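You operate a simulated robot arm through the tools that you are given. There is no shell and no other tool. Be economical: measure what you need, move in short steps, check, and stop when the job is done.

You run a simulated two-armed robot. Do the job below in one go: nothing can be reset, and whatever is moved stays where it is left.

TASK
Grease the blue door's pivot cap, then swing the door to work it in.
Fine: brush and grease tin, brush back in its pot; door wide open, then shut, spindle tight again; the airlock holds room air and stays so. A coat counts when it lies all over at full strength: go over it till it gets no stronger.

It is judged by the outcome, as a careful person would: the job done as asked, and still so three seconds after it is handed in. It fails if anything else is knocked over, pushed out of place, dropped, spilled or broken. Lids that push on must go on centred and level and be pressed home; caps that screw on are set level and turned clockwise until they are tight.

THE ROBOT
Two 7-joint arms with two-finger parallel grippers on one trunk, on a base that drives. Base frame: it is fixed to the floor where the robot stands at the start and does not move with it; the origin is under the middle of the robot, x ahead of it, y to its left, z up; the surface under the hand at the start is at about z = 850. Readings come in mm, rad, newtons and seconds.
The left shoulder is at the start at [70, 134, 1226], the right one opposite. With the tool pointing down near the work surface each hand reaches from about 100 to 640 mm from the robot's upright axis, wherever it stands, measured 20 degrees to its own side. Places, roughly: blue door [1600, 100, 1100]; blue door spindle [1600, 100, 1100]; blue valve [1200, 200, 1200]; brush pot [500, 100, 900]; grease tin [500, -100, 900]; orange valve [1100, 200, 1000]. Payload 1.57 kg a hand.
The TCP of each hand is the grasp point between the finger pads, 30 mm short of the fingertips. In the tool frame z runs along the fingers and y along their closing line. The gripper opens to 80 mm. The fingers are 17 mm wide and 12 mm thick; the gripper's body (40 by 82 mm) begins 80 mm behind the TCP.
Orientation is told as [roll, pitch, yaw] about the base's x, y, z axes, in that order, counted from this pose: with the fingers straight down and closing along the base's y, the tool's x points along the base's -x, its y along +y and its z along -z.

THE INTERFACE
- The arms move only by the tool jog_arm. It takes "left_plan", "right_plan" or both (then of equal length, played together; a hand with none holds still); each is a list of rows, each a list of 7 numbers: the shift along the base's x, y, z in mm, then the turn, a rotation vector about the base's x, y, z in rad, then the finger opening in mm, from 0 to 80. In form: [[x, y, z, rx, ry, rz, grip], ...]. A call has 1 to 20 rows; each row shifts and turns the commanded pose from where the row before left it. Rows are played at 5 a second. More than 50 mm and 0.15 rad between two rows, or a gripper value outside its range, and nothing of the call is played. A pose out of reach is approached as far as the arm can. The call stops where the force on the tool passes 40 N (or 10 N more than at its start, if that is more) or the arm is blocked; 0.2 s more then pass. The fingers move at their own pace (about 153 mm/s each) and stop on an object; they squeeze with about 41 N. The grip force told is the motor's: it shows also when the fingers shut on nothing. Time passes only in rows, and 0.2 s behind the last, so rows that do not move let the fingers close. The reply holds the time, the measured pose of the TCP, the force on the tool along the base axes, the opening and the grip force, in the units named above and with some noise, with the torque about the TCP (base axes, N m) and any sound that the robot's microphone picked up, and new pictures: "views" is both (left out), scene, wrist or none (wrist: the cameras of the hands that moved).
- Cameras (640 x 400 px; columns grow to the right, rows downward): "scene" is now at [135.4, 16, 1451.1]; the picture's right is [0.18, -0.98, 0.00], its down [-0.59, -0.11, -0.80] and it looks along [0.79, 0.15, -0.60] (base axes); focal length 260 px, centre (320, 200). "left" rides on the left gripper at [72, 7, -122] in its tool frame; the picture's right is [-0.09, 1.00, 0.00], its down [-0.84, -0.08, -0.54] and it looks along [-0.54, -0.05, 0.84] (tool axes); focal length 238 px, centre (320, 200). "right" rides on the right gripper at [72, -7, -122] in its tool frame; the picture's right is [0.09, 1.00, 0.00], its down [-0.84, 0.08, -0.54] and it looks along [-0.54, 0.05, 0.84] (tool axes); focal length 238 px, centre (320, 200). There is no depth. A picture from a camera that has moved, and an enlarged one, comes with that camera's place and axes in the base frame and with its lens.
- lift_body(by): slides the trunk up (or, below 0, down) by that many mm; the arms and the scene camera ride with it, the base frame stays. It gives what a move gives, with no picture.
- roll_base(legs): drives the robot by 1 to 6 legs, each [ahead, left, turn to the left] in mm, mm and rad, along the robot's own axes; the way and the turn of a leg run together, so that a leg with both is an arc; at most 1500 mm and 3.142 rad a leg. The arms and the cameras ride along, it lands a little off, and it stops where it bumps. It gives what a move gives, and a new picture of the scene camera.
- aim_head(pan, tilt): turns the head with the scene camera to pan (to the left, within 1.501 rad either way) and tilt (down, from -0.506 to 1.204), counted from straight ahead of the robot. It gives what a move gives, and a new picture of the scene camera.
- inspect(camera, box): a new picture of the part [left, top, right, bottom] of that camera's present view, enlarged. It takes no simulated time.
- close_job(): hands the job in; it is judged then, once.

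Work in short steps. Places have to be worked out from the pictures, the camera data and where the tool is seen: move nearer, look again, correct. Check each grasp and each placing, and mend what went wrong. You have 120 turns and 260 pictures in all, those below and enlarged ones among them. Open the grippers and draw the arms clear of the work before you hand the job in, unless the task says otherwise; then end with one line.

The tools are called after "Call:" as name(argument=value, ...) on one line, values as JSON. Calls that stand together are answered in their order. jog_arm: Moves the arms, as the interface text tells. Its arguments: {"type":"object","properties":{"left_plan":{"type":"array","items":{"type":"array","items":{"type":"number"}}},"right_plan":{"type":"array","items":{"type":"array","items":{"type":"number"}}},"views":{"type":"string","enum":["both","scene","wrist","none"]}},"required":[]} The other tools are called the same way: lift_body (by) slides the trunk up or down; roll_base (legs) drives the base; aim_head (pan, tilt) turns the head that bears the scene camera; inspect (camera, box) takes an enlarged picture of a part of a camera's view; close_job () hands the job in.

At the start:

```text
time: 0.0
left_position: [404.5, 186.6, 1238.8]
left_orientation: [0.001, 0.0, 0.002]
left_contact_force: [0.8, -0.7, -0.6]
left_torque: [-0.01, 0.01, 0.01]
left_opening: 79.7
left_gripper_force: 0.2
right_position: [414.3, -94.7, 1178.2]
right_orientation: [0.001, 0.001, -0.001]
right_contact_force: [0.1, 0.5, 0.0]
right_torque: [0.0, 0.02, -0.03]
right_opening: 80.0
right_gripper_force: 0.2
trunk travel left (down, up): [-800.0, 140.0]
robot x, y, heading: [-2.5, 0.0, -0.001]
head pan, tilt: [0.182, 0.637]
```

scene: 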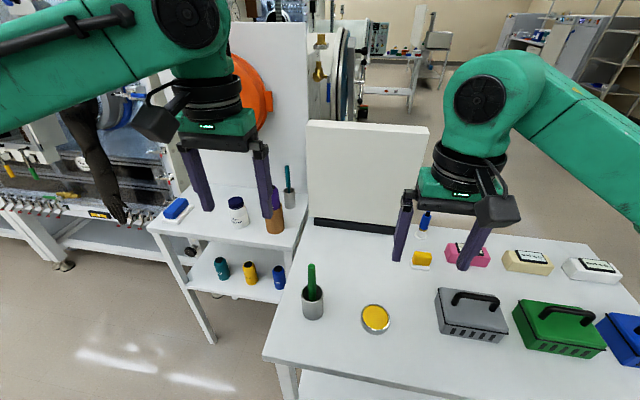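
right: 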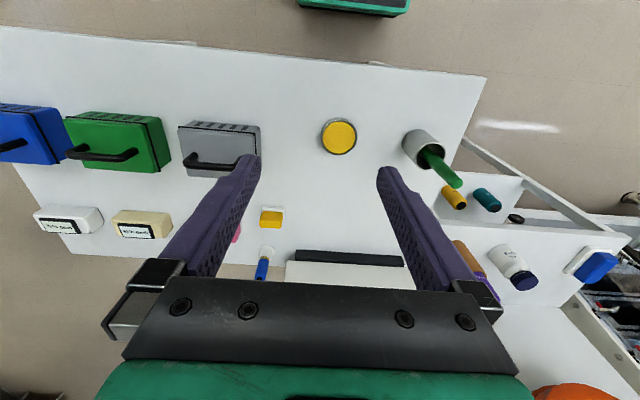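
left: 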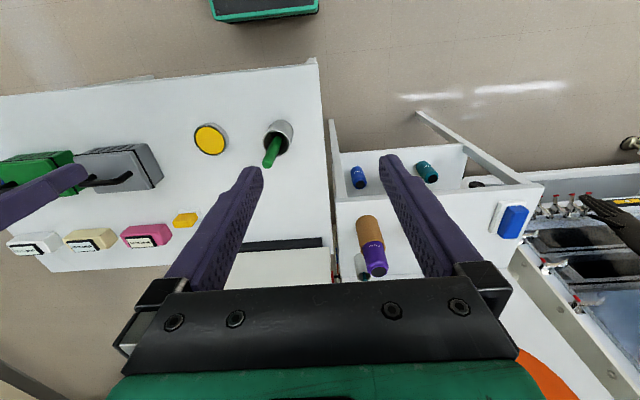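

I look toward the door area first, with the head raised.

Call:
aim_head(pan=0.1, tilt=0.15)

Call:
aim_head(pan=0.5, tilt=0.3)

```text
time: 0.9
left_position: [404.9, 186.9, 1238.5]
left_orientation: [0.0, 0.001, 0.001]
left_contact_force: [0.7, 0.2, 0.7]
left_torque: [0.01, -0.04, -0.03]
left_opening: 80.1
left_gripper_force: 0.1
right_position: [414.1, -94.9, 1178.0]
right_orientation: [0.001, 0.001, -0.001]
right_contact_force: [-0.1, -1.2, 0.1]
right_torque: [0.03, -0.01, 0.0]
right_opening: 80.0
right_gripper_force: 0.1
trunk travel left (down, up): [-800.0, 140.0]
robot x, y, heading: [0.6, -1.1, -0.001]
head pan, tilt: [0.099, 0.15]
camera scene: at [141.9, 9.5, 1495.8], right [0.1, -0.99, 0.0], down [-0.15, -0.01, -0.99], along [0.98, 0.1, -0.15], focal length 260 px, centre (320, 200)
```

scene: 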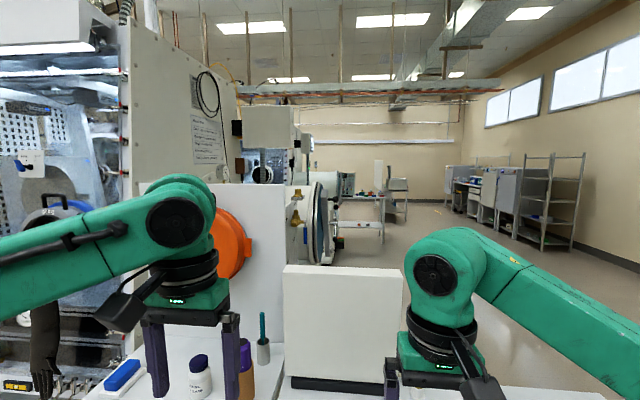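

```text
time: 1.8
left_position: [405.1, 187.1, 1238.9]
left_orientation: [0.0, -0.001, 0.002]
left_contact_force: [-0.1, -0.2, 0.5]
left_torque: [-0.03, 0.0, 0.0]
left_opening: 79.9
left_gripper_force: 0.0
right_position: [412.5, -93.7, 1179.0]
right_orientation: [0.001, 0.0, 0.0]
right_contact_force: [-0.1, 0.0, -0.6]
right_torque: [0.0, 0.0, -0.02]
right_opening: 79.9
right_gripper_force: 0.2
trunk travel left (down, up): [-800.0, 140.0]
robot x, y, heading: [-1.2, -0.3, -0.001]
head pan, tilt: [0.499, 0.3]
camera scene: at [131.6, 44.8, 1481.9], right [0.48, -0.88, 0.0], down [-0.26, -0.14, -0.96], along [0.84, 0.46, -0.3], focal length 260 px, centre (320, 200)
```

scene: 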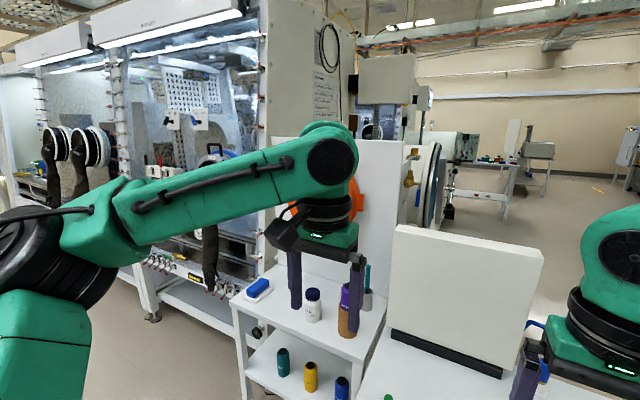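

I enlarge the airlock region.

Call:
inspect(camera="scene", box=[240, 100, 480, 250])

Call:
aim_head(pan=0.1, tilt=0.25)

Call:
inspect(camera="scene", box=[200, 100, 400, 225])

```text
2.67 times, centred on (360, 175) of scene
camera zoom: at [131.6, 44.8, 1481.9], right [0.48, -0.88, 0.0], down [-0.26, -0.14, -0.96], along [0.84, 0.46, -0.3], focal length 693 px, centre (213, 267)
```

zoom: 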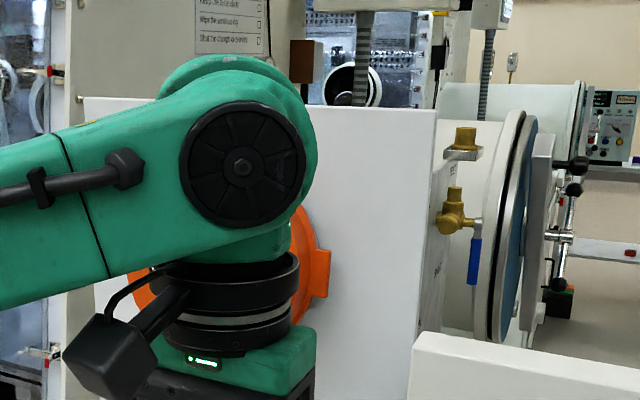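

```text
time: 2.7
left_position: [404.6, 187.1, 1240.2]
left_orientation: [0.001, 0.0, 0.004]
left_contact_force: [-0.3, -0.2, 0.0]
left_torque: [0.01, 0.01, -0.01]
left_opening: 79.9
left_gripper_force: 0.0
right_position: [413.0, -93.7, 1178.6]
right_orientation: [-0.002, 0.0, 0.001]
right_contact_force: [-0.2, -0.5, 0.4]
right_torque: [0.01, 0.0, 0.0]
right_opening: 80.0
right_gripper_force: 0.0
trunk travel left (down, up): [-800.0, 140.0]
robot x, y, heading: [-2.8, 3.4, 0.002]
head pan, tilt: [0.099, 0.25]
camera scene: at [142.5, 9.6, 1486.6], right [0.1, -0.99, 0.0], down [-0.25, -0.02, -0.97], along [0.96, 0.1, -0.25], focal length 260 px, centre (320, 200)
```

scene: 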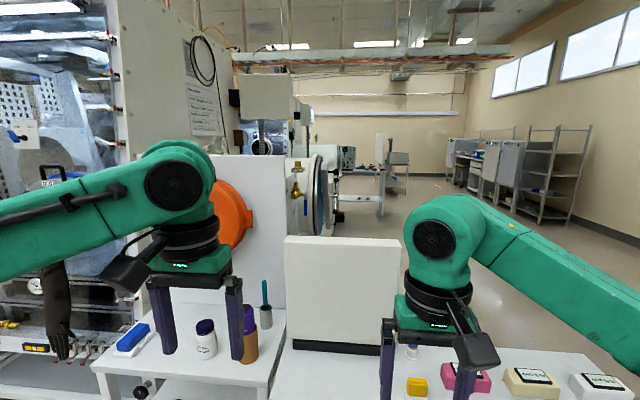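

```text
3.20 times, centred on (300, 162) of scene
camera zoom: at [142.5, 9.6, 1486.6], right [0.1, -0.99, 0.0], down [-0.25, -0.02, -0.97], along [0.96, 0.1, -0.25], focal length 831 px, centre (384, 320)
```

zoom: 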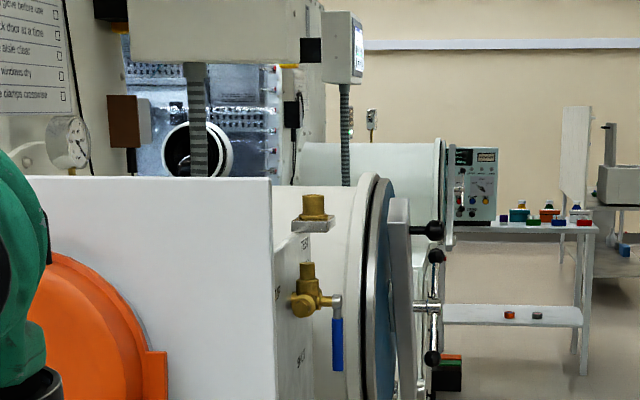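

The blue door is on the far end of the airlock facing right (-y). I drive round the table's right side to look at it before picking anything up.

Call:
roll_base(legs=[[-200, 0, 0], [0, -1250, 0], [1400, 0, 0], [400, 0, 1.3]])

```text
time: 20.0
left_position: [1416.0, -587.6, 1239.2]
left_orientation: [0.0, -0.001, 1.308]
left_contact_force: [-0.1, -0.2, 0.4]
left_torque: [-0.05, 0.0, 0.01]
left_opening: 80.2
left_gripper_force: 0.0
right_position: [1690.4, -654.8, 1178.6]
right_orientation: [0.0, -0.003, 1.306]
right_contact_force: [-0.3, 0.1, -0.4]
right_torque: [0.0, 0.01, 0.01]
right_opening: 79.8
right_gripper_force: 0.0
trunk travel left (down, up): [-800.0, 140.0]
robot x, y, heading: [1488.5, -1025.4, 1.307]
head pan, tilt: [0.099, 0.25]
cut short: leg 4
camera scene: at [1519.3, -886.9, 1486.7], right [0.99, -0.16, 0.0], down [-0.04, -0.24, -0.97], along [0.16, 0.96, -0.25], focal length 260 px, centre (320, 200)
```

scene: 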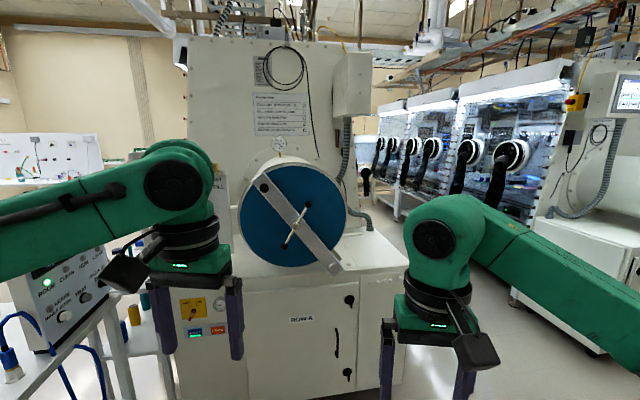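

Good view of the blue door. I look closely at the door and what's on the left, and what I bumped into.

Call:
inspect(camera="scene", box=[220, 120, 380, 220])

Call:
inspect(camera="scene", box=[0, 220, 260, 382])

Call:
aim_head(pan=0.3, tilt=0.9)

```text
4.00 times, centred on (300, 170) of scene
camera zoom: at [1519.3, -886.9, 1486.7], right [0.99, -0.16, 0.0], down [-0.04, -0.24, -0.97], along [0.16, 0.96, -0.25], focal length 1039 px, centre (400, 320)
```

zoom: 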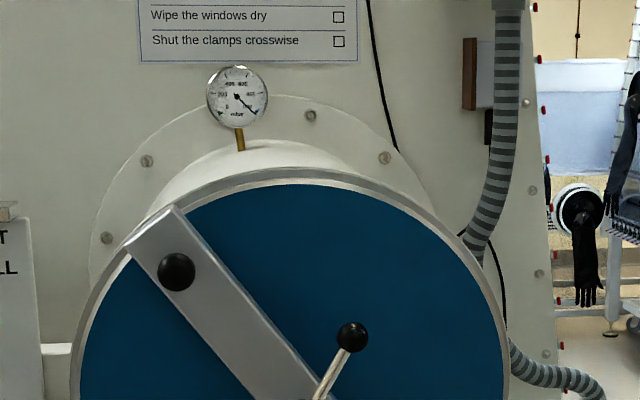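

```text
2.46 times, centred on (130, 301) of scene
camera zoom: at [1519.3, -886.9, 1486.7], right [0.99, -0.16, 0.0], down [-0.04, -0.24, -0.97], along [0.16, 0.96, -0.25], focal length 639 px, centre (788, -49)
```

zoom: 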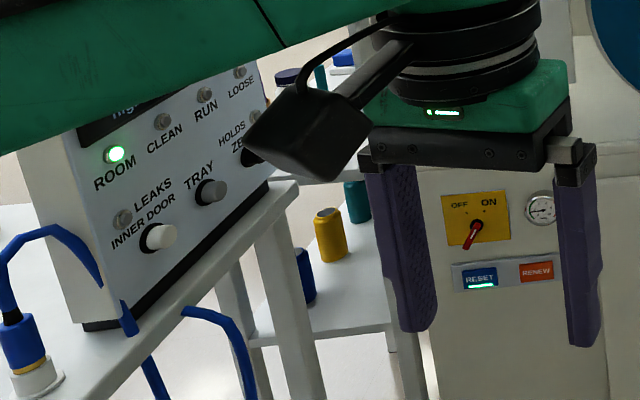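

```text
time: 21.0
left_position: [1416.6, -587.5, 1237.9]
left_orientation: [-0.001, 0.0, 1.309]
left_contact_force: [0.0, -0.7, -0.7]
left_torque: [-0.04, 0.02, 0.01]
left_opening: 80.1
left_gripper_force: 0.1
right_position: [1690.2, -654.4, 1179.2]
right_orientation: [-0.001, 0.0, 1.305]
right_contact_force: [-0.6, 0.5, -0.5]
right_torque: [0.0, 0.01, 0.02]
right_opening: 80.1
right_gripper_force: 0.1
trunk travel left (down, up): [-800.0, 140.0]
robot x, y, heading: [1490.5, -1029.0, 1.307]
head pan, tilt: [0.3, 0.901]
camera scene: at [1501.1, -902.9, 1429.7], right [1.0, 0.04, 0.0], down [0.03, -0.78, -0.62], along [-0.02, 0.62, -0.78], focal length 260 px, centre (320, 200)
```

scene: 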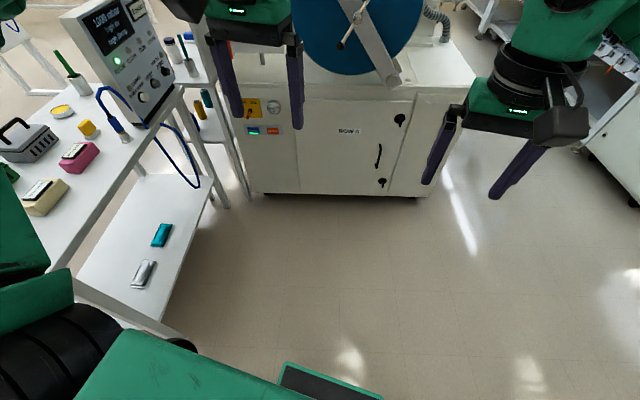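

I read the panel, gauge and other instruments.

Call:
inspect(camera="scene", box=[70, 0, 190, 130])

Call:
inspect(camera="scene", box=[230, 80, 330, 142])

Call:
inspect(camera="scene", box=[0, 100, 140, 230])

Call:
aim_head(pan=0.2, tilt=-0.1)

Call:
inspect(camera="scene", box=[240, 140, 400, 240])

```text
3.08 times, centred on (130, 65) of scene
camera zoom: at [1501.1, -902.9, 1429.7], right [1.0, 0.04, 0.0], down [0.03, -0.78, -0.62], along [-0.02, 0.62, -0.78], focal length 799 px, centre (905, 615)
```

zoom: 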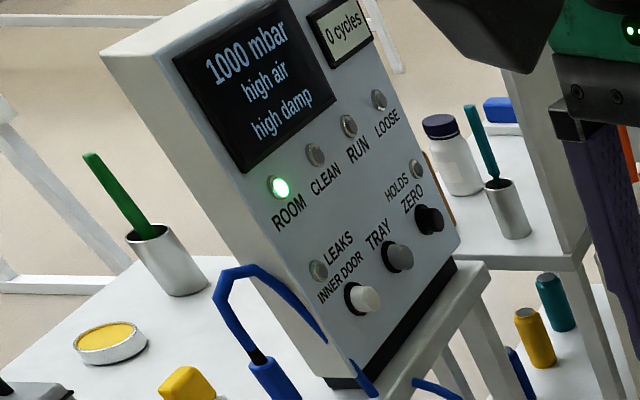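

```text
6.40 times, centred on (280, 111) of scene
camera zoom: at [1501.1, -902.9, 1429.7], right [1.0, 0.04, 0.0], down [0.03, -0.78, -0.62], along [-0.02, 0.62, -0.78], focal length 1662 px, centre (576, 770)
```

zoom: 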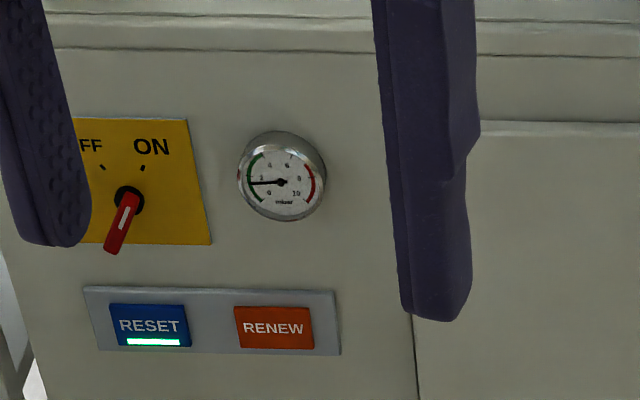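

```text
3.08 times, centred on (70, 165) of scene
camera zoom: at [1501.1, -902.9, 1429.7], right [1.0, 0.04, 0.0], down [0.03, -0.78, -0.62], along [-0.02, 0.62, -0.78], focal length 799 px, centre (1089, 308)
```

zoom: 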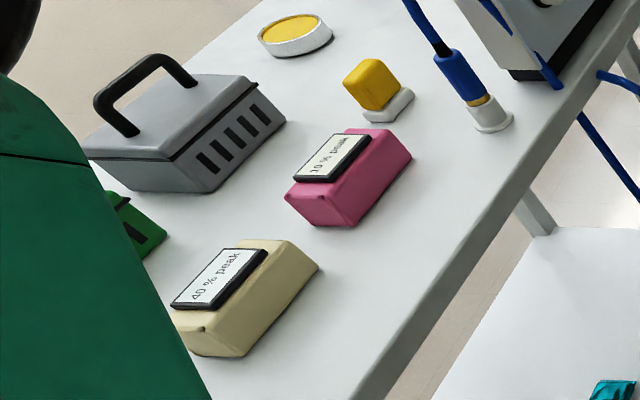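

```text
time: 22.3
left_position: [1416.2, -586.8, 1239.7]
left_orientation: [0.001, 0.001, 1.309]
left_contact_force: [0.3, 1.1, -0.5]
left_torque: [0.0, 0.02, 0.01]
left_opening: 80.1
left_gripper_force: 0.0
right_position: [1689.2, -654.0, 1178.3]
right_orientation: [0.003, 0.0, 1.306]
right_contact_force: [0.5, -0.1, -0.8]
right_torque: [-0.01, 0.0, 0.03]
right_opening: 80.2
right_gripper_force: 0.0
trunk travel left (down, up): [-800.0, 140.0]
robot x, y, heading: [1494.3, -1027.0, 1.308]
head pan, tilt: [0.201, -0.099]
camera scene: at [1509.3, -891.3, 1518.4], right [1.0, -0.06, 0.0], down [0.01, 0.1, -1.0], along [0.06, 0.99, 0.1], focal length 260 px, centre (320, 200)
```

scene: 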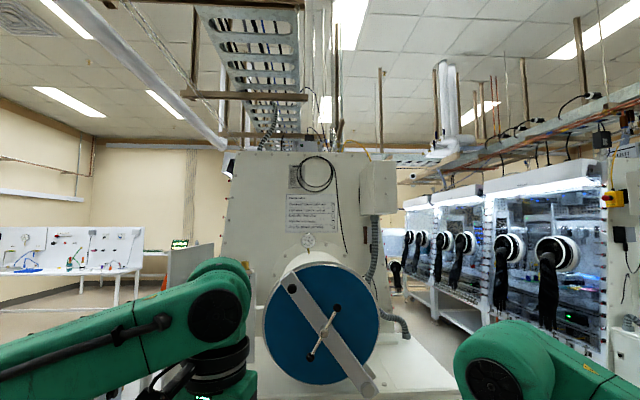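

```text
4.00 times, centred on (320, 190) of scene
camera zoom: at [1509.3, -891.3, 1518.4], right [1.0, -0.06, 0.0], down [0.01, 0.1, -1.0], along [0.06, 0.99, 0.1], focal length 1039 px, centre (320, 240)
```

zoom: 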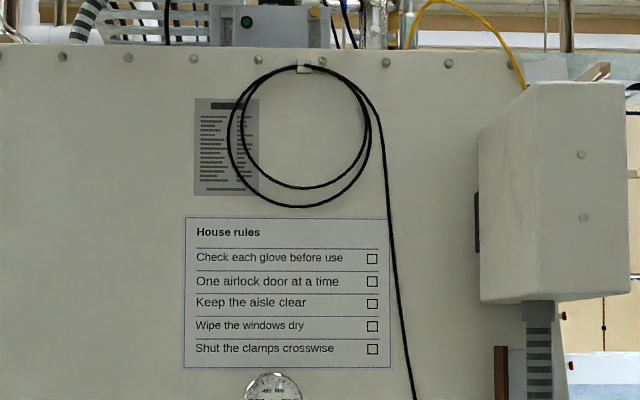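

I look closer at the door's bar ends, from here with the head levelled at the door.

Call:
aim_head(pan=0.2, tilt=0.4)

Call:
inspect(camera="scene", box=[240, 80, 400, 180])

Call:
inspect(camera="scene", box=[340, 120, 404, 160])

```text
time: 23.2
left_position: [1416.0, -588.0, 1239.4]
left_orientation: [0.0, 0.0, 1.309]
left_contact_force: [-0.7, 0.6, -0.2]
left_torque: [0.01, -0.01, 0.0]
left_opening: 80.0
left_gripper_force: 0.0
right_position: [1689.8, -653.6, 1179.1]
right_orientation: [-0.001, -0.001, 1.306]
right_contact_force: [-0.3, -1.2, 0.8]
right_torque: [-0.02, 0.0, 0.0]
right_opening: 80.0
right_gripper_force: 0.1
trunk travel left (down, up): [-800.0, 140.0]
robot x, y, heading: [1493.1, -1026.3, 1.304]
head pan, tilt: [0.201, 0.4]
camera scene: at [1509.6, -885.9, 1472.7], right [1.0, -0.06, 0.0], down [-0.02, -0.39, -0.92], along [0.06, 0.92, -0.39], focal length 260 px, centre (320, 200)
```

scene: 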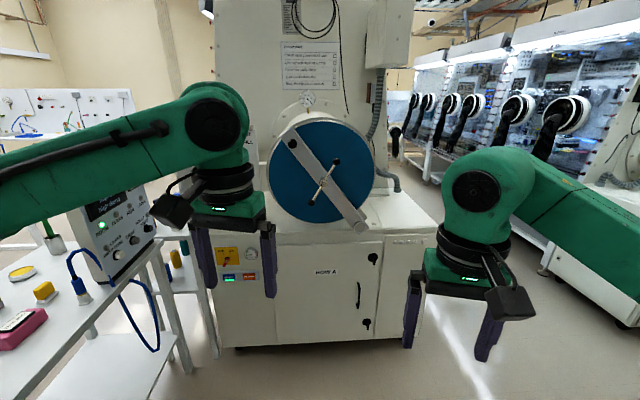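

```text
4.00 times, centred on (320, 130) of scene
camera zoom: at [1509.6, -885.9, 1472.7], right [1.0, -0.06, 0.0], down [-0.02, -0.39, -0.92], along [0.06, 0.92, -0.39], focal length 1039 px, centre (320, 480)
```

zoom: 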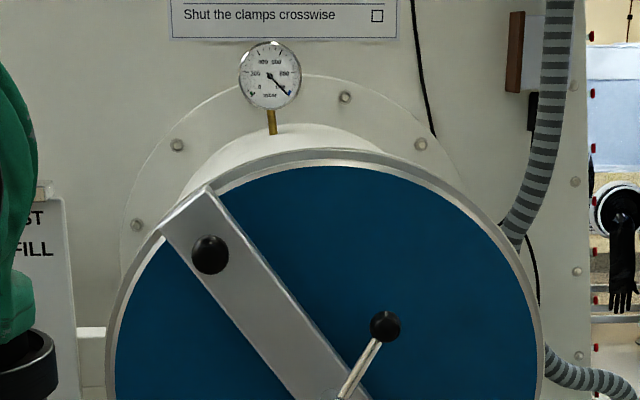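

```text
10.00 times, centred on (372, 140) of scene
camera zoom: at [1509.6, -885.9, 1472.7], right [1.0, -0.06, 0.0], down [-0.02, -0.39, -0.92], along [0.06, 0.92, -0.39], focal length 2597 px, centre (-200, 800)
```

zoom: 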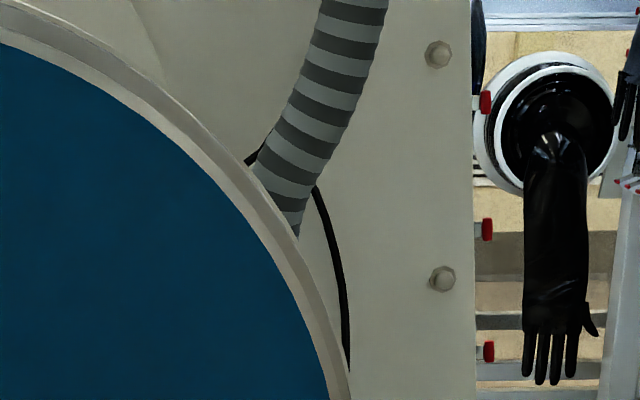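

Call:
inspect(camera="scene", box=[290, 140, 402, 250])

Call:
inspect(camera="scene", box=[330, 190, 394, 240])

```text
3.64 times, centred on (346, 195) of scene
camera zoom: at [1509.6, -885.9, 1472.7], right [1.0, -0.06, 0.0], down [-0.02, -0.39, -0.92], along [0.06, 0.92, -0.39], focal length 944 px, centre (226, 218)
```

zoom: 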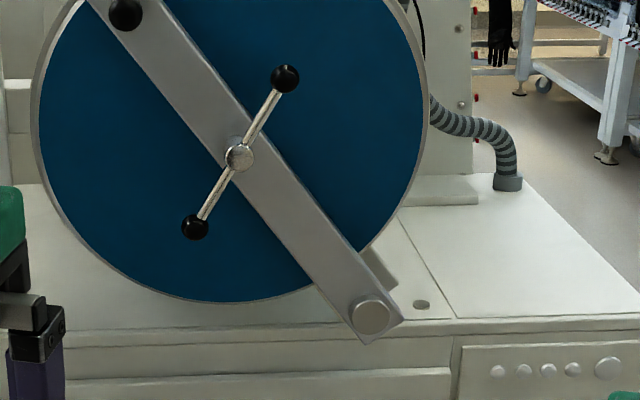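

```text
8.00 times, centred on (362, 215) of scene
camera zoom: at [1509.6, -885.9, 1472.7], right [1.0, -0.06, 0.0], down [-0.02, -0.39, -0.92], along [0.06, 0.92, -0.39], focal length 2078 px, centre (-16, 80)
```

zoom: 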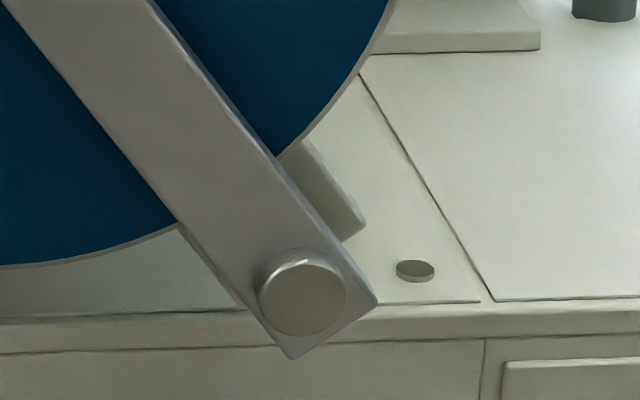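

The pivot cap is the disc at the bar's lower right end, facing -y; the bar knob is at upper left, the spindle T-handle in the centre. Now I drive back to the table, standing a bit to the left so the right hand serves pot and tin.

Call:
roll_base(legs=[[-400, 0, -1.307], [-1400, 0, 0], [0, 1450, 0]])

Call:
aim_head(pan=-0.1, tilt=0.8)

```text
time: 40.2
left_position: [132.1, 365.7, 1238.1]
left_orientation: [0.002, 0.0, 0.056]
left_contact_force: [-0.2, -0.2, -0.2]
left_torque: [0.03, -0.04, 0.0]
left_opening: 80.1
left_gripper_force: 0.0
right_position: [155.8, 85.4, 1178.6]
right_orientation: [0.004, -0.001, 0.055]
right_contact_force: [0.3, 0.2, 0.1]
right_torque: [0.02, 0.0, 0.01]
right_opening: 79.9
right_gripper_force: 0.0
trunk travel left (down, up): [-800.0, 140.0]
robot x, y, heading: [-262.5, 152.0, 0.048]
head pan, tilt: [0.201, 0.4]
cut short: leg 1
camera scene: at [-123.6, 182.8, 1472.6], right [0.25, -0.97, 0.0], down [-0.38, -0.1, -0.92], along [0.89, 0.23, -0.39], focal length 260 px, centre (320, 200)
```

scene: 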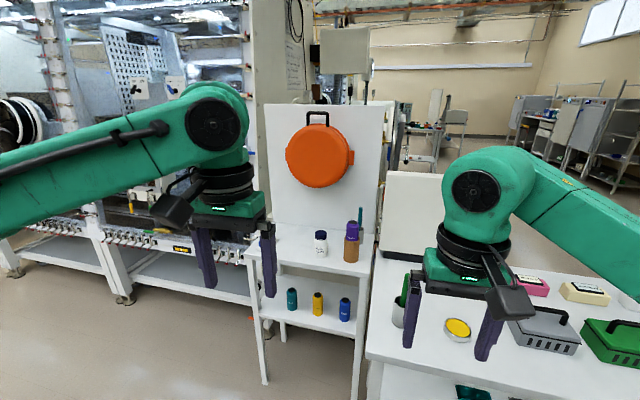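

```text
time: 41.0
left_position: [130.9, 366.5, 1239.4]
left_orientation: [0.0, 0.001, 0.057]
left_contact_force: [-0.2, -0.1, -0.1]
left_torque: [-0.02, 0.0, 0.02]
left_opening: 80.0
left_gripper_force: 0.1
right_position: [154.9, 85.1, 1179.1]
right_orientation: [0.001, -0.001, 0.053]
right_contact_force: [-0.8, 0.1, -0.7]
right_torque: [0.0, -0.01, 0.05]
right_opening: 79.9
right_gripper_force: 0.0
trunk travel left (down, up): [-800.0, 140.0]
robot x, y, heading: [-264.0, 158.0, 0.052]
head pan, tilt: [-0.099, 0.799]
camera scene: at [-132.7, 156.6, 1437.6], right [-0.04, -1.0, 0.0], down [-0.72, 0.03, -0.7], along [0.7, -0.03, -0.72], focal length 260 px, centre (320, 200)
```

scene: 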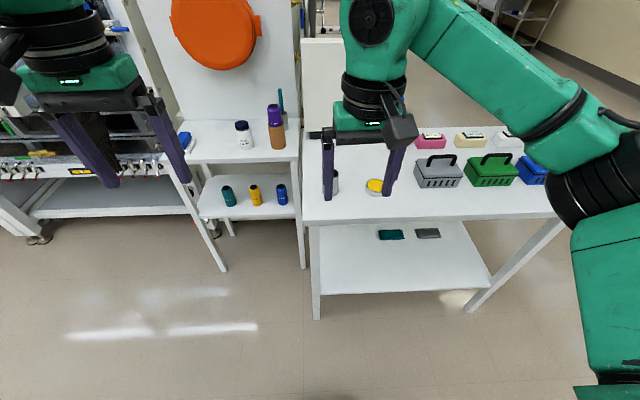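

I straighten and move up to the table.

Call:
roll_base(legs=[[0, 0, -0.05], [265, 10, 0]])

Call:
aim_head(pan=-0.1, tilt=0.95)

```text
time: 43.3
left_position: [399.0, 356.2, 1239.0]
left_orientation: [0.001, -0.002, 0.006]
left_contact_force: [-0.6, 0.3, 0.5]
left_torque: [-0.02, -0.05, -0.03]
left_opening: 80.3
left_gripper_force: 0.1
right_position: [408.2, 74.1, 1178.2]
right_orientation: [0.0, 0.0, 0.005]
right_contact_force: [0.9, 0.2, 0.2]
right_torque: [0.03, -0.04, -0.01]
right_opening: 79.8
right_gripper_force: 0.1
trunk travel left (down, up): [-800.0, 140.0]
robot x, y, heading: [-3.8, 166.6, 0.005]
head pan, tilt: [-0.099, 0.799]
camera scene: at [124.8, 160.7, 1437.8], right [-0.09, -1.0, 0.0], down [-0.71, 0.07, -0.7], along [0.7, -0.07, -0.72], focal length 260 px, centre (320, 200)
```

scene: 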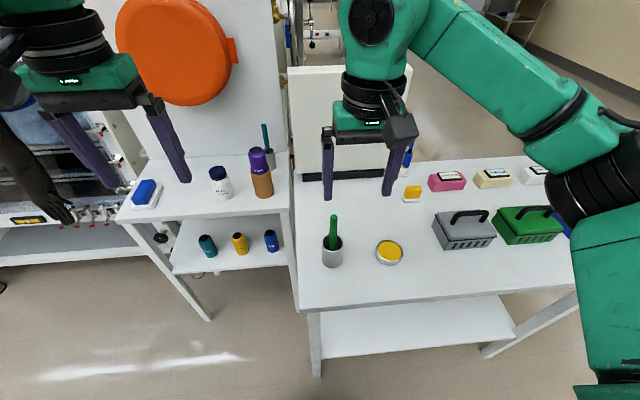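

```text
time: 44.0
left_position: [401.7, 358.0, 1238.2]
left_orientation: [0.0, -0.002, 0.007]
left_contact_force: [0.3, -0.1, -0.2]
left_torque: [-0.03, 0.01, 0.02]
left_opening: 79.9
left_gripper_force: 0.1
right_position: [411.1, 76.1, 1178.5]
right_orientation: [0.0, 0.002, 0.003]
right_contact_force: [0.1, 0.2, 0.5]
right_torque: [0.0, 0.01, 0.0]
right_opening: 80.1
right_gripper_force: 0.1
trunk travel left (down, up): [-800.0, 140.0]
robot x, y, heading: [-4.6, 168.0, 0.008]
head pan, tilt: [-0.099, 0.949]
camera scene: at [119.5, 161.6, 1426.0], right [-0.09, -1.0, 0.0], down [-0.81, 0.08, -0.58], along [0.58, -0.06, -0.81], focal length 260 px, centre (320, 200)
```

scene: 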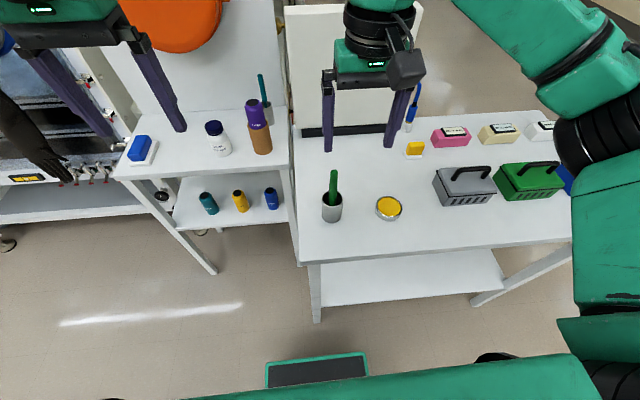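

I look through the right wrist camera at the pot.

Call:
inspect(camera="right", box=[160, 40, 480, 240])

Call:
inspect(camera="scene", box=[300, 150, 420, 230])

```text
2.00 times, centred on (320, 140) of right
camera zoom: at [339.4, 67.8, 1299.8], right [-0.1, 1.0, 0.0], down [0.84, 0.08, 0.54], along [0.54, 0.05, -0.84], focal length 477 px, centre (320, 320)
```

zoom: 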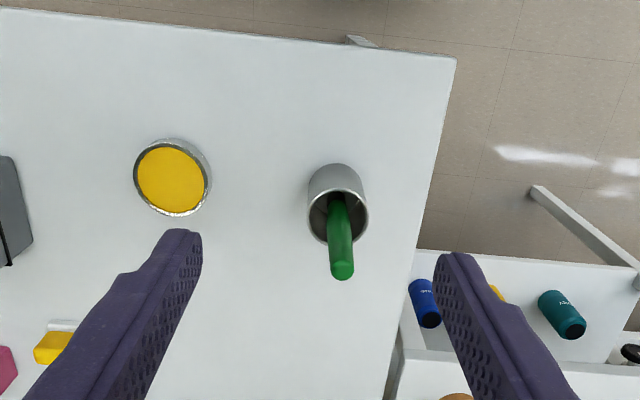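

```text
5.00 times, centred on (360, 190) of scene
camera zoom: at [119.5, 161.6, 1426.0], right [-0.09, -1.0, 0.0], down [-0.81, 0.08, -0.58], along [0.58, -0.06, -0.81], focal length 1299 px, centre (120, 250)
```

zoom: 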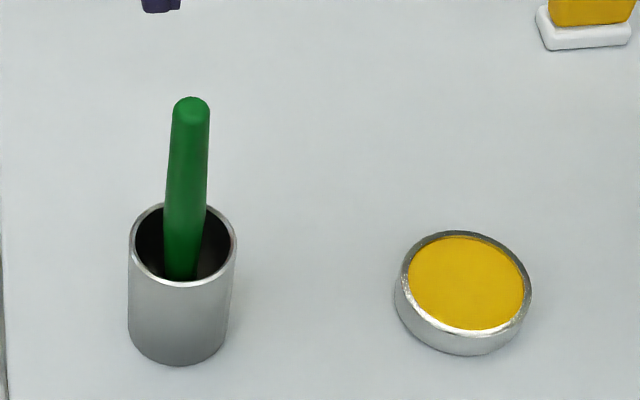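

Brush handle top is at about [474, 95, 1027], pot rim at z≈925. I move over it and descend to grip at z≈997.

Call:
jog_arm(right_plan=[[40, 15, 0, 0, 0, 0, 80], [23, 4, 0, 0, 0, 0, 80], [0, 0, -40, 0, 0, 0, 60], [0, 0, -40, 0, 0, 0, 60], [0, 0, -30, 0, 0, 0, 60]], views="both")

```text
time: 45.2
left_position: [402.3, 356.7, 1239.6]
left_orientation: [0.0, 0.001, 0.007]
left_contact_force: [0.0, 1.2, -0.4]
left_torque: [0.0, 0.0, 0.01]
left_opening: 79.9
left_gripper_force: 0.0
right_position: [474.6, 94.3, 1066.7]
right_orientation: [0.0, -0.001, 0.004]
right_contact_force: [-0.1, -0.1, -1.4]
right_torque: [-0.03, 0.0, -0.02]
right_opening: 60.2
right_gripper_force: 0.0
trunk travel left (down, up): [-800.0, 140.0]
robot x, y, heading: [-5.7, 170.1, 0.004]
head pan, tilt: [-0.099, 0.949]
camera scene: at [119.8, 161.9, 1426.0], right [-0.09, -1.0, 0.0], down [-0.81, 0.08, -0.58], along [0.58, -0.06, -0.81], focal length 260 px, centre (320, 200)
camera right: at [402.6, 86.7, 1188.3], right [-0.1, 1.0, 0.0], down [0.84, 0.08, 0.54], along [0.54, 0.05, -0.84], focal length 238 px, centre (320, 200)
```

scene: 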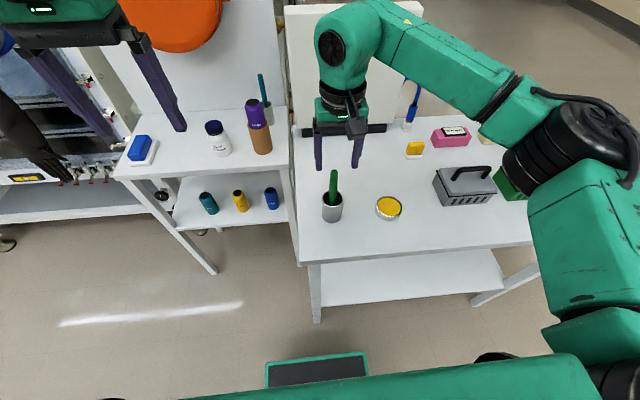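
right: 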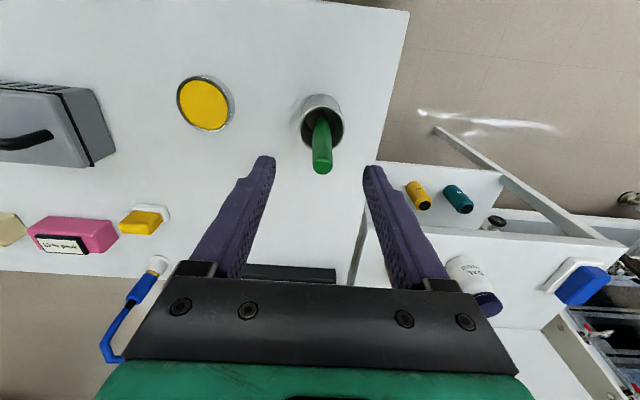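

Aligned. Descending 70 mm and closing.

Call:
jog_arm(right_plan=[[2, 0, -40, 0, 0, 0, 60], [0, 0, -30, 0, 0, 0, 60], [0, 0, 0, 0, 0, 0, 60], [0, 0, 0, 0, 0, 0, 0], [0, 0, 0, 0, 0, 0, 0]], views="wrist")

```text
time: 46.4
left_position: [401.4, 359.0, 1238.9]
left_orientation: [0.0, 0.001, 0.005]
left_contact_force: [0.2, 0.0, 0.1]
left_torque: [-0.03, -0.01, 0.0]
left_opening: 79.9
left_gripper_force: 0.1
right_position: [476.1, 94.1, 998.7]
right_orientation: [0.001, -0.003, 0.002]
right_contact_force: [0.3, 0.1, -0.5]
right_torque: [0.0, -0.02, 0.05]
right_opening: 16.5
right_gripper_force: 32.0
trunk travel left (down, up): [-800.0, 140.0]
robot x, y, heading: [-1.4, 167.7, 0.006]
head pan, tilt: [-0.099, 0.949]
camera right: at [404.6, 86.6, 1120.1], right [-0.1, 1.0, 0.0], down [0.84, 0.08, 0.54], along [0.54, 0.05, -0.84], focal length 238 px, centre (320, 200)
```

right: 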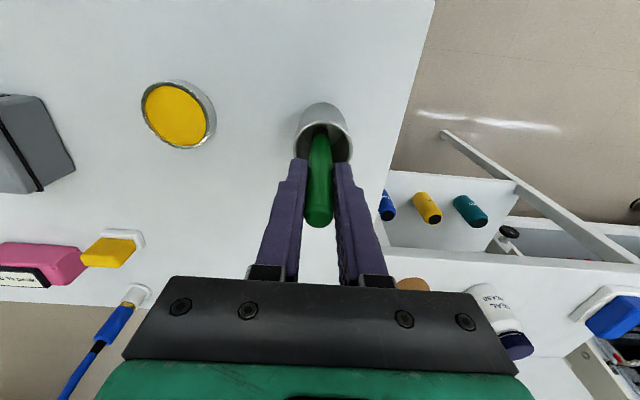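

Gripped (16.5 mm). Lifting straight up, clear of the pot.

Call:
jog_arm(right_plan=[[0, 0, 40, 0, 0, 0, 0], [0, 0, 40, 0, 0, 0, 0], [0, 0, 40, 0, 0, 0, 0], [0, 0, 40, 0, 0, 0, 0]], views="both")

Call:
inspect(camera="scene", box=[280, 90, 440, 230])

```text
time: 47.4
left_position: [401.2, 357.5, 1239.3]
left_orientation: [-0.001, 0.0, 0.005]
left_contact_force: [-0.4, -0.5, -0.2]
left_torque: [-0.02, 0.0, -0.02]
left_opening: 80.1
left_gripper_force: 0.1
right_position: [473.8, 97.0, 1159.8]
right_orientation: [0.001, 0.001, 0.003]
right_contact_force: [-0.6, -0.1, -0.6]
right_torque: [-0.01, 0.02, 0.0]
right_opening: 16.3
right_gripper_force: 31.8
trunk travel left (down, up): [-800.0, 140.0]
robot x, y, heading: [-0.7, 167.6, 0.007]
head pan, tilt: [-0.099, 0.949]
camera scene: at [118.5, 162.3, 1426.0], right [-0.09, -1.0, 0.0], down [-0.81, 0.08, -0.58], along [0.58, -0.06, -0.81], focal length 260 px, centre (320, 200)
camera right: at [402.9, 88.2, 1281.6], right [-0.1, 1.0, 0.0], down [0.84, 0.08, 0.54], along [0.54, 0.05, -0.84], focal length 238 px, centre (320, 200)
```

scene: 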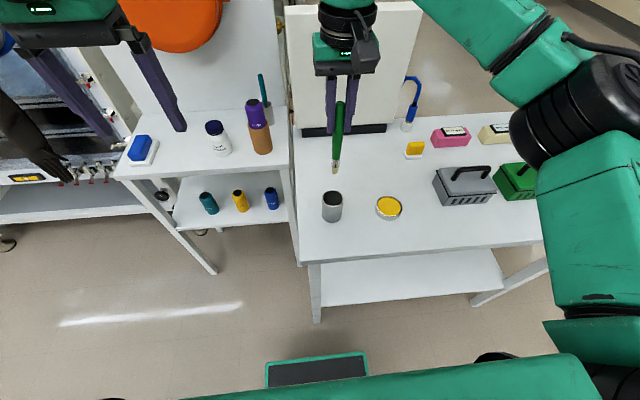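
right: 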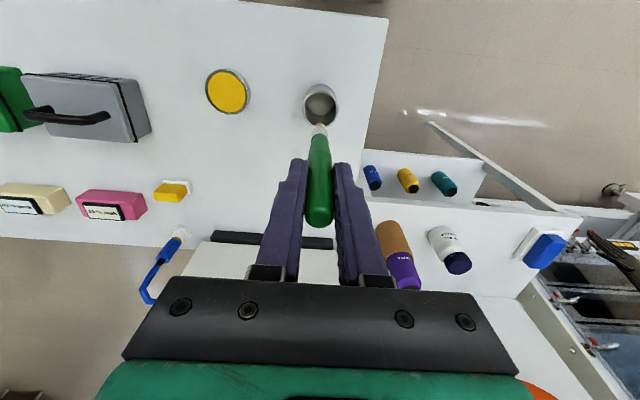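

```text
2.86 times, centred on (360, 160) of scene
camera zoom: at [118.5, 162.3, 1426.0], right [-0.09, -1.0, 0.0], down [-0.81, 0.08, -0.58], along [0.58, -0.06, -0.81], focal length 742 px, centre (206, 314)
```

zoom: 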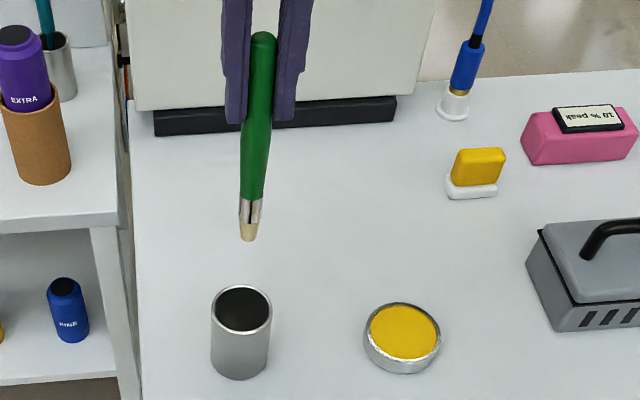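

Tip is about 148 mm below the TCP. Grease surface at ≈[475,-53,878]. I move over the tin and descend with the tip just above.

Call:
jog_arm(right_plan=[[0, -49, 0, 0, 0, 0, 0], [0, -49, 0, 0, 0, 0, 0], [-4, -50, 0, 0, 0, 0, 0], [0, 0, -45, 0, 0, 0, 0], [0, 0, -45, 0, 0, 0, 0], [0, 0, -25, 0, 0, 0, 0]], views="both")

Call:
inspect(camera="scene", box=[340, 120, 440, 230])

```text
refused: row 3 steps farther than a row can; nothing moved
```

```text
3.64 times, centred on (390, 175) of scene
camera zoom: at [118.5, 162.3, 1426.0], right [-0.09, -1.0, 0.0], down [-0.81, 0.08, -0.58], along [0.58, -0.06, -0.81], focal length 944 px, centre (66, 291)
```

zoom: 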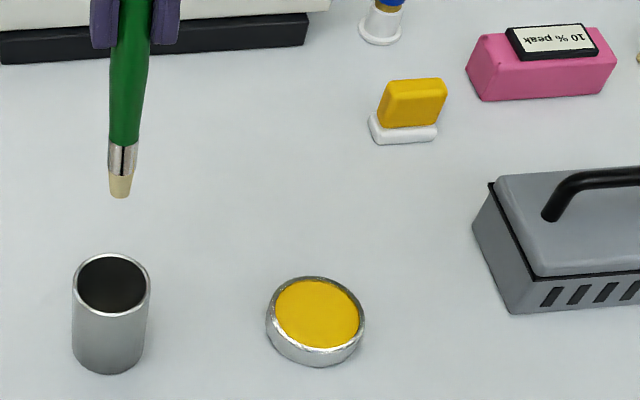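

Row too long; smaller steps.

Call:
jog_arm(right_plan=[[0, -48, 0, 0, 0, 0, 0], [0, -48, 0, 0, 0, 0, 0], [-4, -48, 0, 0, 0, 0, 0], [0, 0, -45, 0, 0, 0, 0], [0, 0, -45, 0, 0, 0, 0], [0, 0, -25, 0, 0, 0, 0]], views="both")

Call:
inspect(camera="scene", box=[340, 120, 440, 230])

```text
time: 48.8
left_position: [400.4, 356.4, 1238.9]
left_orientation: [0.001, -0.001, 0.005]
left_contact_force: [-0.3, -0.2, 1.0]
left_torque: [0.02, 0.01, 0.03]
left_opening: 79.9
left_gripper_force: 0.2
right_position: [471.0, -49.0, 1042.3]
right_orientation: [0.001, 0.0, 0.006]
right_contact_force: [-0.5, -0.3, 0.9]
right_torque: [-0.01, -0.01, -0.02]
right_opening: 16.5
right_gripper_force: 31.5
trunk travel left (down, up): [-800.0, 140.0]
robot x, y, heading: [-1.7, 169.4, 0.005]
head pan, tilt: [-0.099, 0.949]
camera scene: at [118.9, 160.9, 1426.0], right [-0.09, -1.0, 0.0], down [-0.81, 0.08, -0.58], along [0.58, -0.05, -0.81], focal length 260 px, centre (320, 200)
camera right: at [398.1, -56.3, 1163.3], right [-0.1, 1.0, 0.0], down [0.84, 0.08, 0.54], along [0.54, 0.05, -0.84], focal length 238 px, centre (320, 200)
```

scene: 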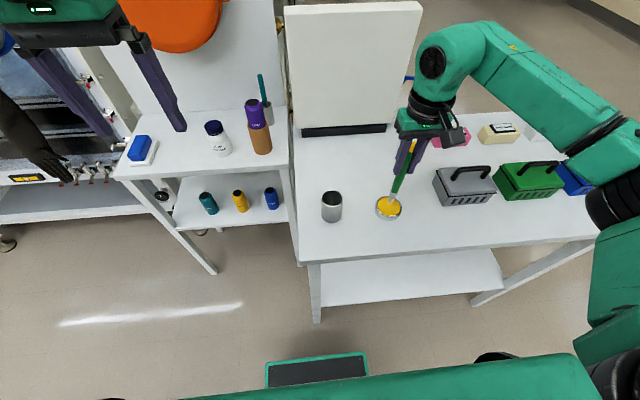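
right: 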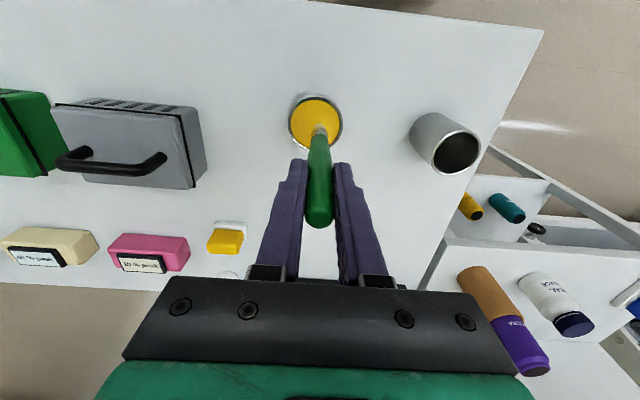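

```text
3.64 times, centred on (390, 175) of scene
camera zoom: at [118.9, 160.9, 1426.0], right [-0.09, -1.0, 0.0], down [-0.81, 0.08, -0.58], along [0.58, -0.05, -0.81], focal length 944 px, centre (66, 291)
```

zoom: 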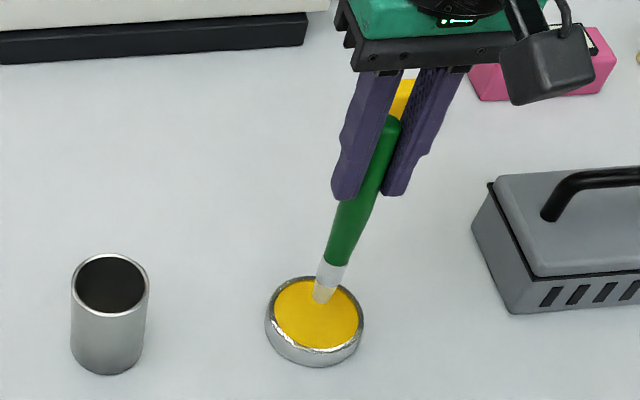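

Tip is above the grease, within the tin. I dip, pressing gently, stir a little and come up.

Call:
jog_arm(right_plan=[[-3, 0, -10, 0, 0, 0, 0], [0, 0, -8, 0, 0, 0, 0], [0, 0, -5, 0, 0, 0, 0], [-6, 0, 0, 0, 0, 0, 0], [6, 6, 0, 0, 0, 0, 0], [0, -10, 0, 0, 0, 0, 0], [0, 4, 0, 0, 0, 0, 0]], views="scene")

Call:
inspect(camera="scene", box=[340, 120, 440, 230])

```text
time: 50.4
left_position: [400.3, 356.8, 1240.7]
left_orientation: [0.0, 0.001, 0.006]
left_contact_force: [-0.1, -0.8, -0.5]
left_torque: [-0.01, 0.01, -0.02]
left_opening: 80.0
left_gripper_force: 0.0
right_position: [469.1, -49.4, 1019.1]
right_orientation: [0.0, 0.001, 0.003]
right_contact_force: [0.0, 0.4, -0.3]
right_torque: [0.0, 0.01, 0.04]
right_opening: 16.5
right_gripper_force: 31.6
trunk travel left (down, up): [-800.0, 140.0]
robot x, y, heading: [-3.5, 169.7, 0.007]
head pan, tilt: [-0.099, 0.949]
camera scene: at [118.9, 161.6, 1426.0], right [-0.09, -1.0, 0.0], down [-0.81, 0.08, -0.58], along [0.58, -0.06, -0.81], focal length 260 px, centre (320, 200)
```

scene: 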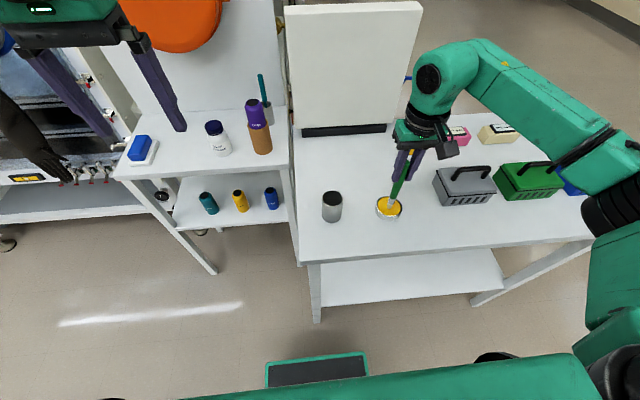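

```text
3.64 times, centred on (390, 175) of scene
camera zoom: at [118.9, 161.6, 1426.0], right [-0.09, -1.0, 0.0], down [-0.81, 0.08, -0.58], along [0.58, -0.06, -0.81], focal length 944 px, centre (66, 291)
```

zoom: 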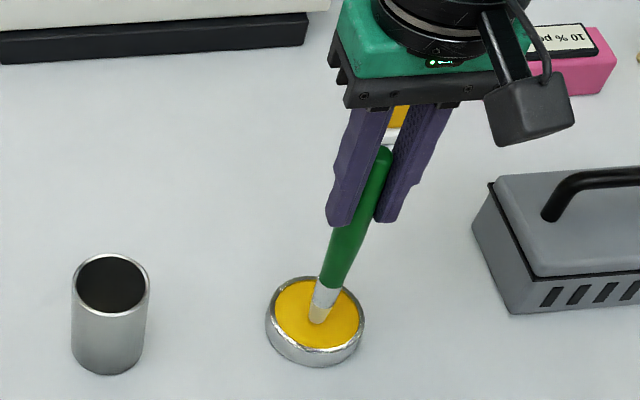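

No contact force yet and the bristles still look bare; I go down a bit more.

Call:
jog_arm(right_plan=[[0, 0, -4, 0, 0, 0, 0], [0, 0, -3, 0, 0, 0, 0], [0, 0, -3, 0, 0, 0, 0], [-5, 0, 0, 0, 0, 0, 0], [5, 0, 0, 0, 0, 0, 0]], views="none")

Call:
inspect(camera="scene", box=[365, 170, 415, 230])

```text
time: 51.6
left_position: [400.5, 356.7, 1238.7]
left_orientation: [0.0, -0.001, 0.004]
left_contact_force: [-0.1, -0.6, -0.1]
left_torque: [-0.01, 0.04, -0.04]
left_opening: 79.7
left_gripper_force: 0.0
right_position: [467.9, -49.1, 1010.2]
right_orientation: [0.0, 0.0, 0.004]
right_contact_force: [0.0, 0.1, 2.8]
right_torque: [-0.05, 0.08, 0.0]
right_opening: 16.3
right_gripper_force: 31.4
trunk travel left (down, up): [-800.0, 140.0]
robot x, y, heading: [-1.1, 166.0, 0.007]
head pan, tilt: [-0.099, 0.949]
```

```text
6.67 times, centred on (390, 200) of scene
camera zoom: at [119.0, 161.8, 1426.0], right [-0.09, -1.0, 0.0], down [-0.81, 0.08, -0.58], along [0.58, -0.06, -0.81], focal length 1732 px, centre (-147, 200)
```

zoom: 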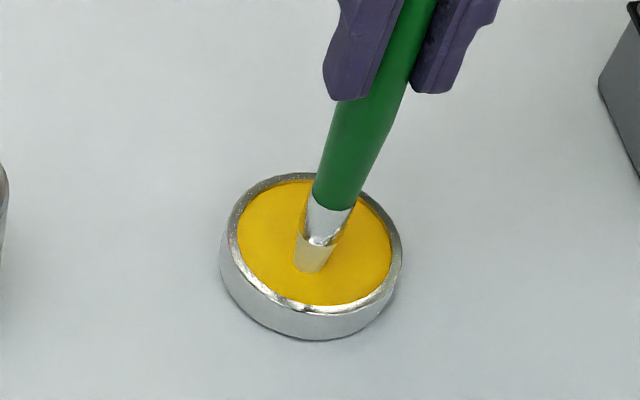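

Contact (2.8 N). A little more pressure, dwell, then lift to check the bristles.

Call:
jog_arm(right_plan=[[0, 0, -2, 0, 0, 0, 0], [-4, 0, 0, 0, 0, 0, 0], [4, 4, 0, 0, 0, 0, 0], [0, -4, 0, 0, 0, 0, 0], [0, 0, 10, 0, 0, 0, 0], [0, 0, 40, 0, 0, 0, 0], [0, 0, 45, 0, 0, 0, 0], [0, 0, 45, 0, 0, 0, 0]], views="none")

Call:
inspect(camera="scene", box=[340, 110, 440, 220])

```text
time: 53.4
left_position: [402.6, 356.7, 1238.9]
left_orientation: [-0.001, 0.0, 0.006]
left_contact_force: [0.1, 0.0, 0.1]
left_torque: [0.02, 0.01, 0.01]
left_opening: 80.4
left_gripper_force: 0.0
right_position: [468.9, -48.6, 1149.5]
right_orientation: [0.0, 0.002, 0.003]
right_contact_force: [-0.4, 0.4, -1.1]
right_torque: [-0.03, 0.01, 0.0]
right_opening: 16.2
right_gripper_force: 32.1
trunk travel left (down, up): [-800.0, 140.0]
robot x, y, heading: [1.5, 168.8, 0.008]
head pan, tilt: [-0.099, 0.949]
```

```text
3.64 times, centred on (390, 165) of scene
camera zoom: at [119.2, 162.2, 1425.9], right [-0.09, -1.0, 0.0], down [-0.81, 0.08, -0.58], along [0.58, -0.06, -0.81], focal length 944 px, centre (66, 327)
```

zoom: 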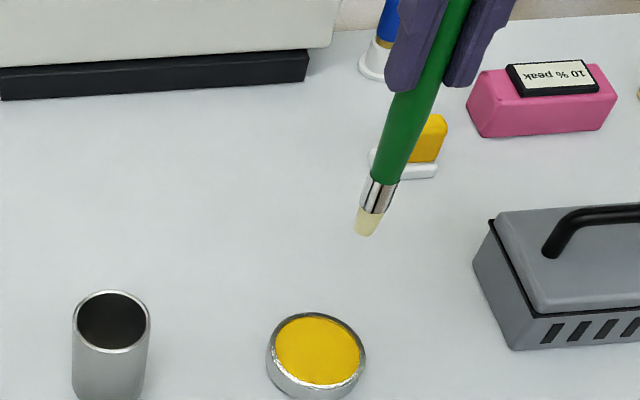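

Call:
inspect(camera="scene", box=[390, 150, 415, 180])

Call:
inspect(camera="right", box=[290, 90, 350, 150])

```text
13.33 times, centred on (402, 165) of scene
camera zoom: at [119.2, 162.2, 1425.9], right [-0.09, -1.0, 0.0], down [-0.81, 0.08, -0.58], along [0.58, -0.06, -0.81], focal length 3463 px, centre (-780, 667)
```

zoom: 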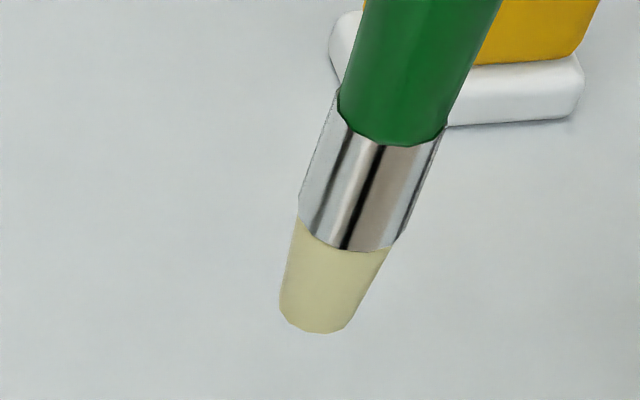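

```text
6.67 times, centred on (320, 120) of right
camera zoom: at [397.6, -56.6, 1270.7], right [-0.1, 1.0, 0.0], down [0.84, 0.08, 0.54], along [0.54, 0.05, -0.84], focal length 1589 px, centre (320, 733)
```

zoom: 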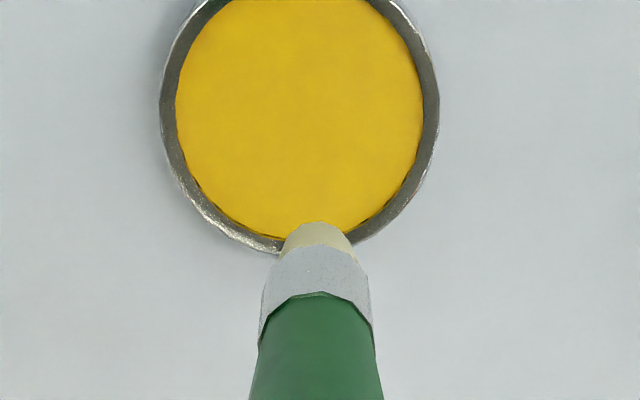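

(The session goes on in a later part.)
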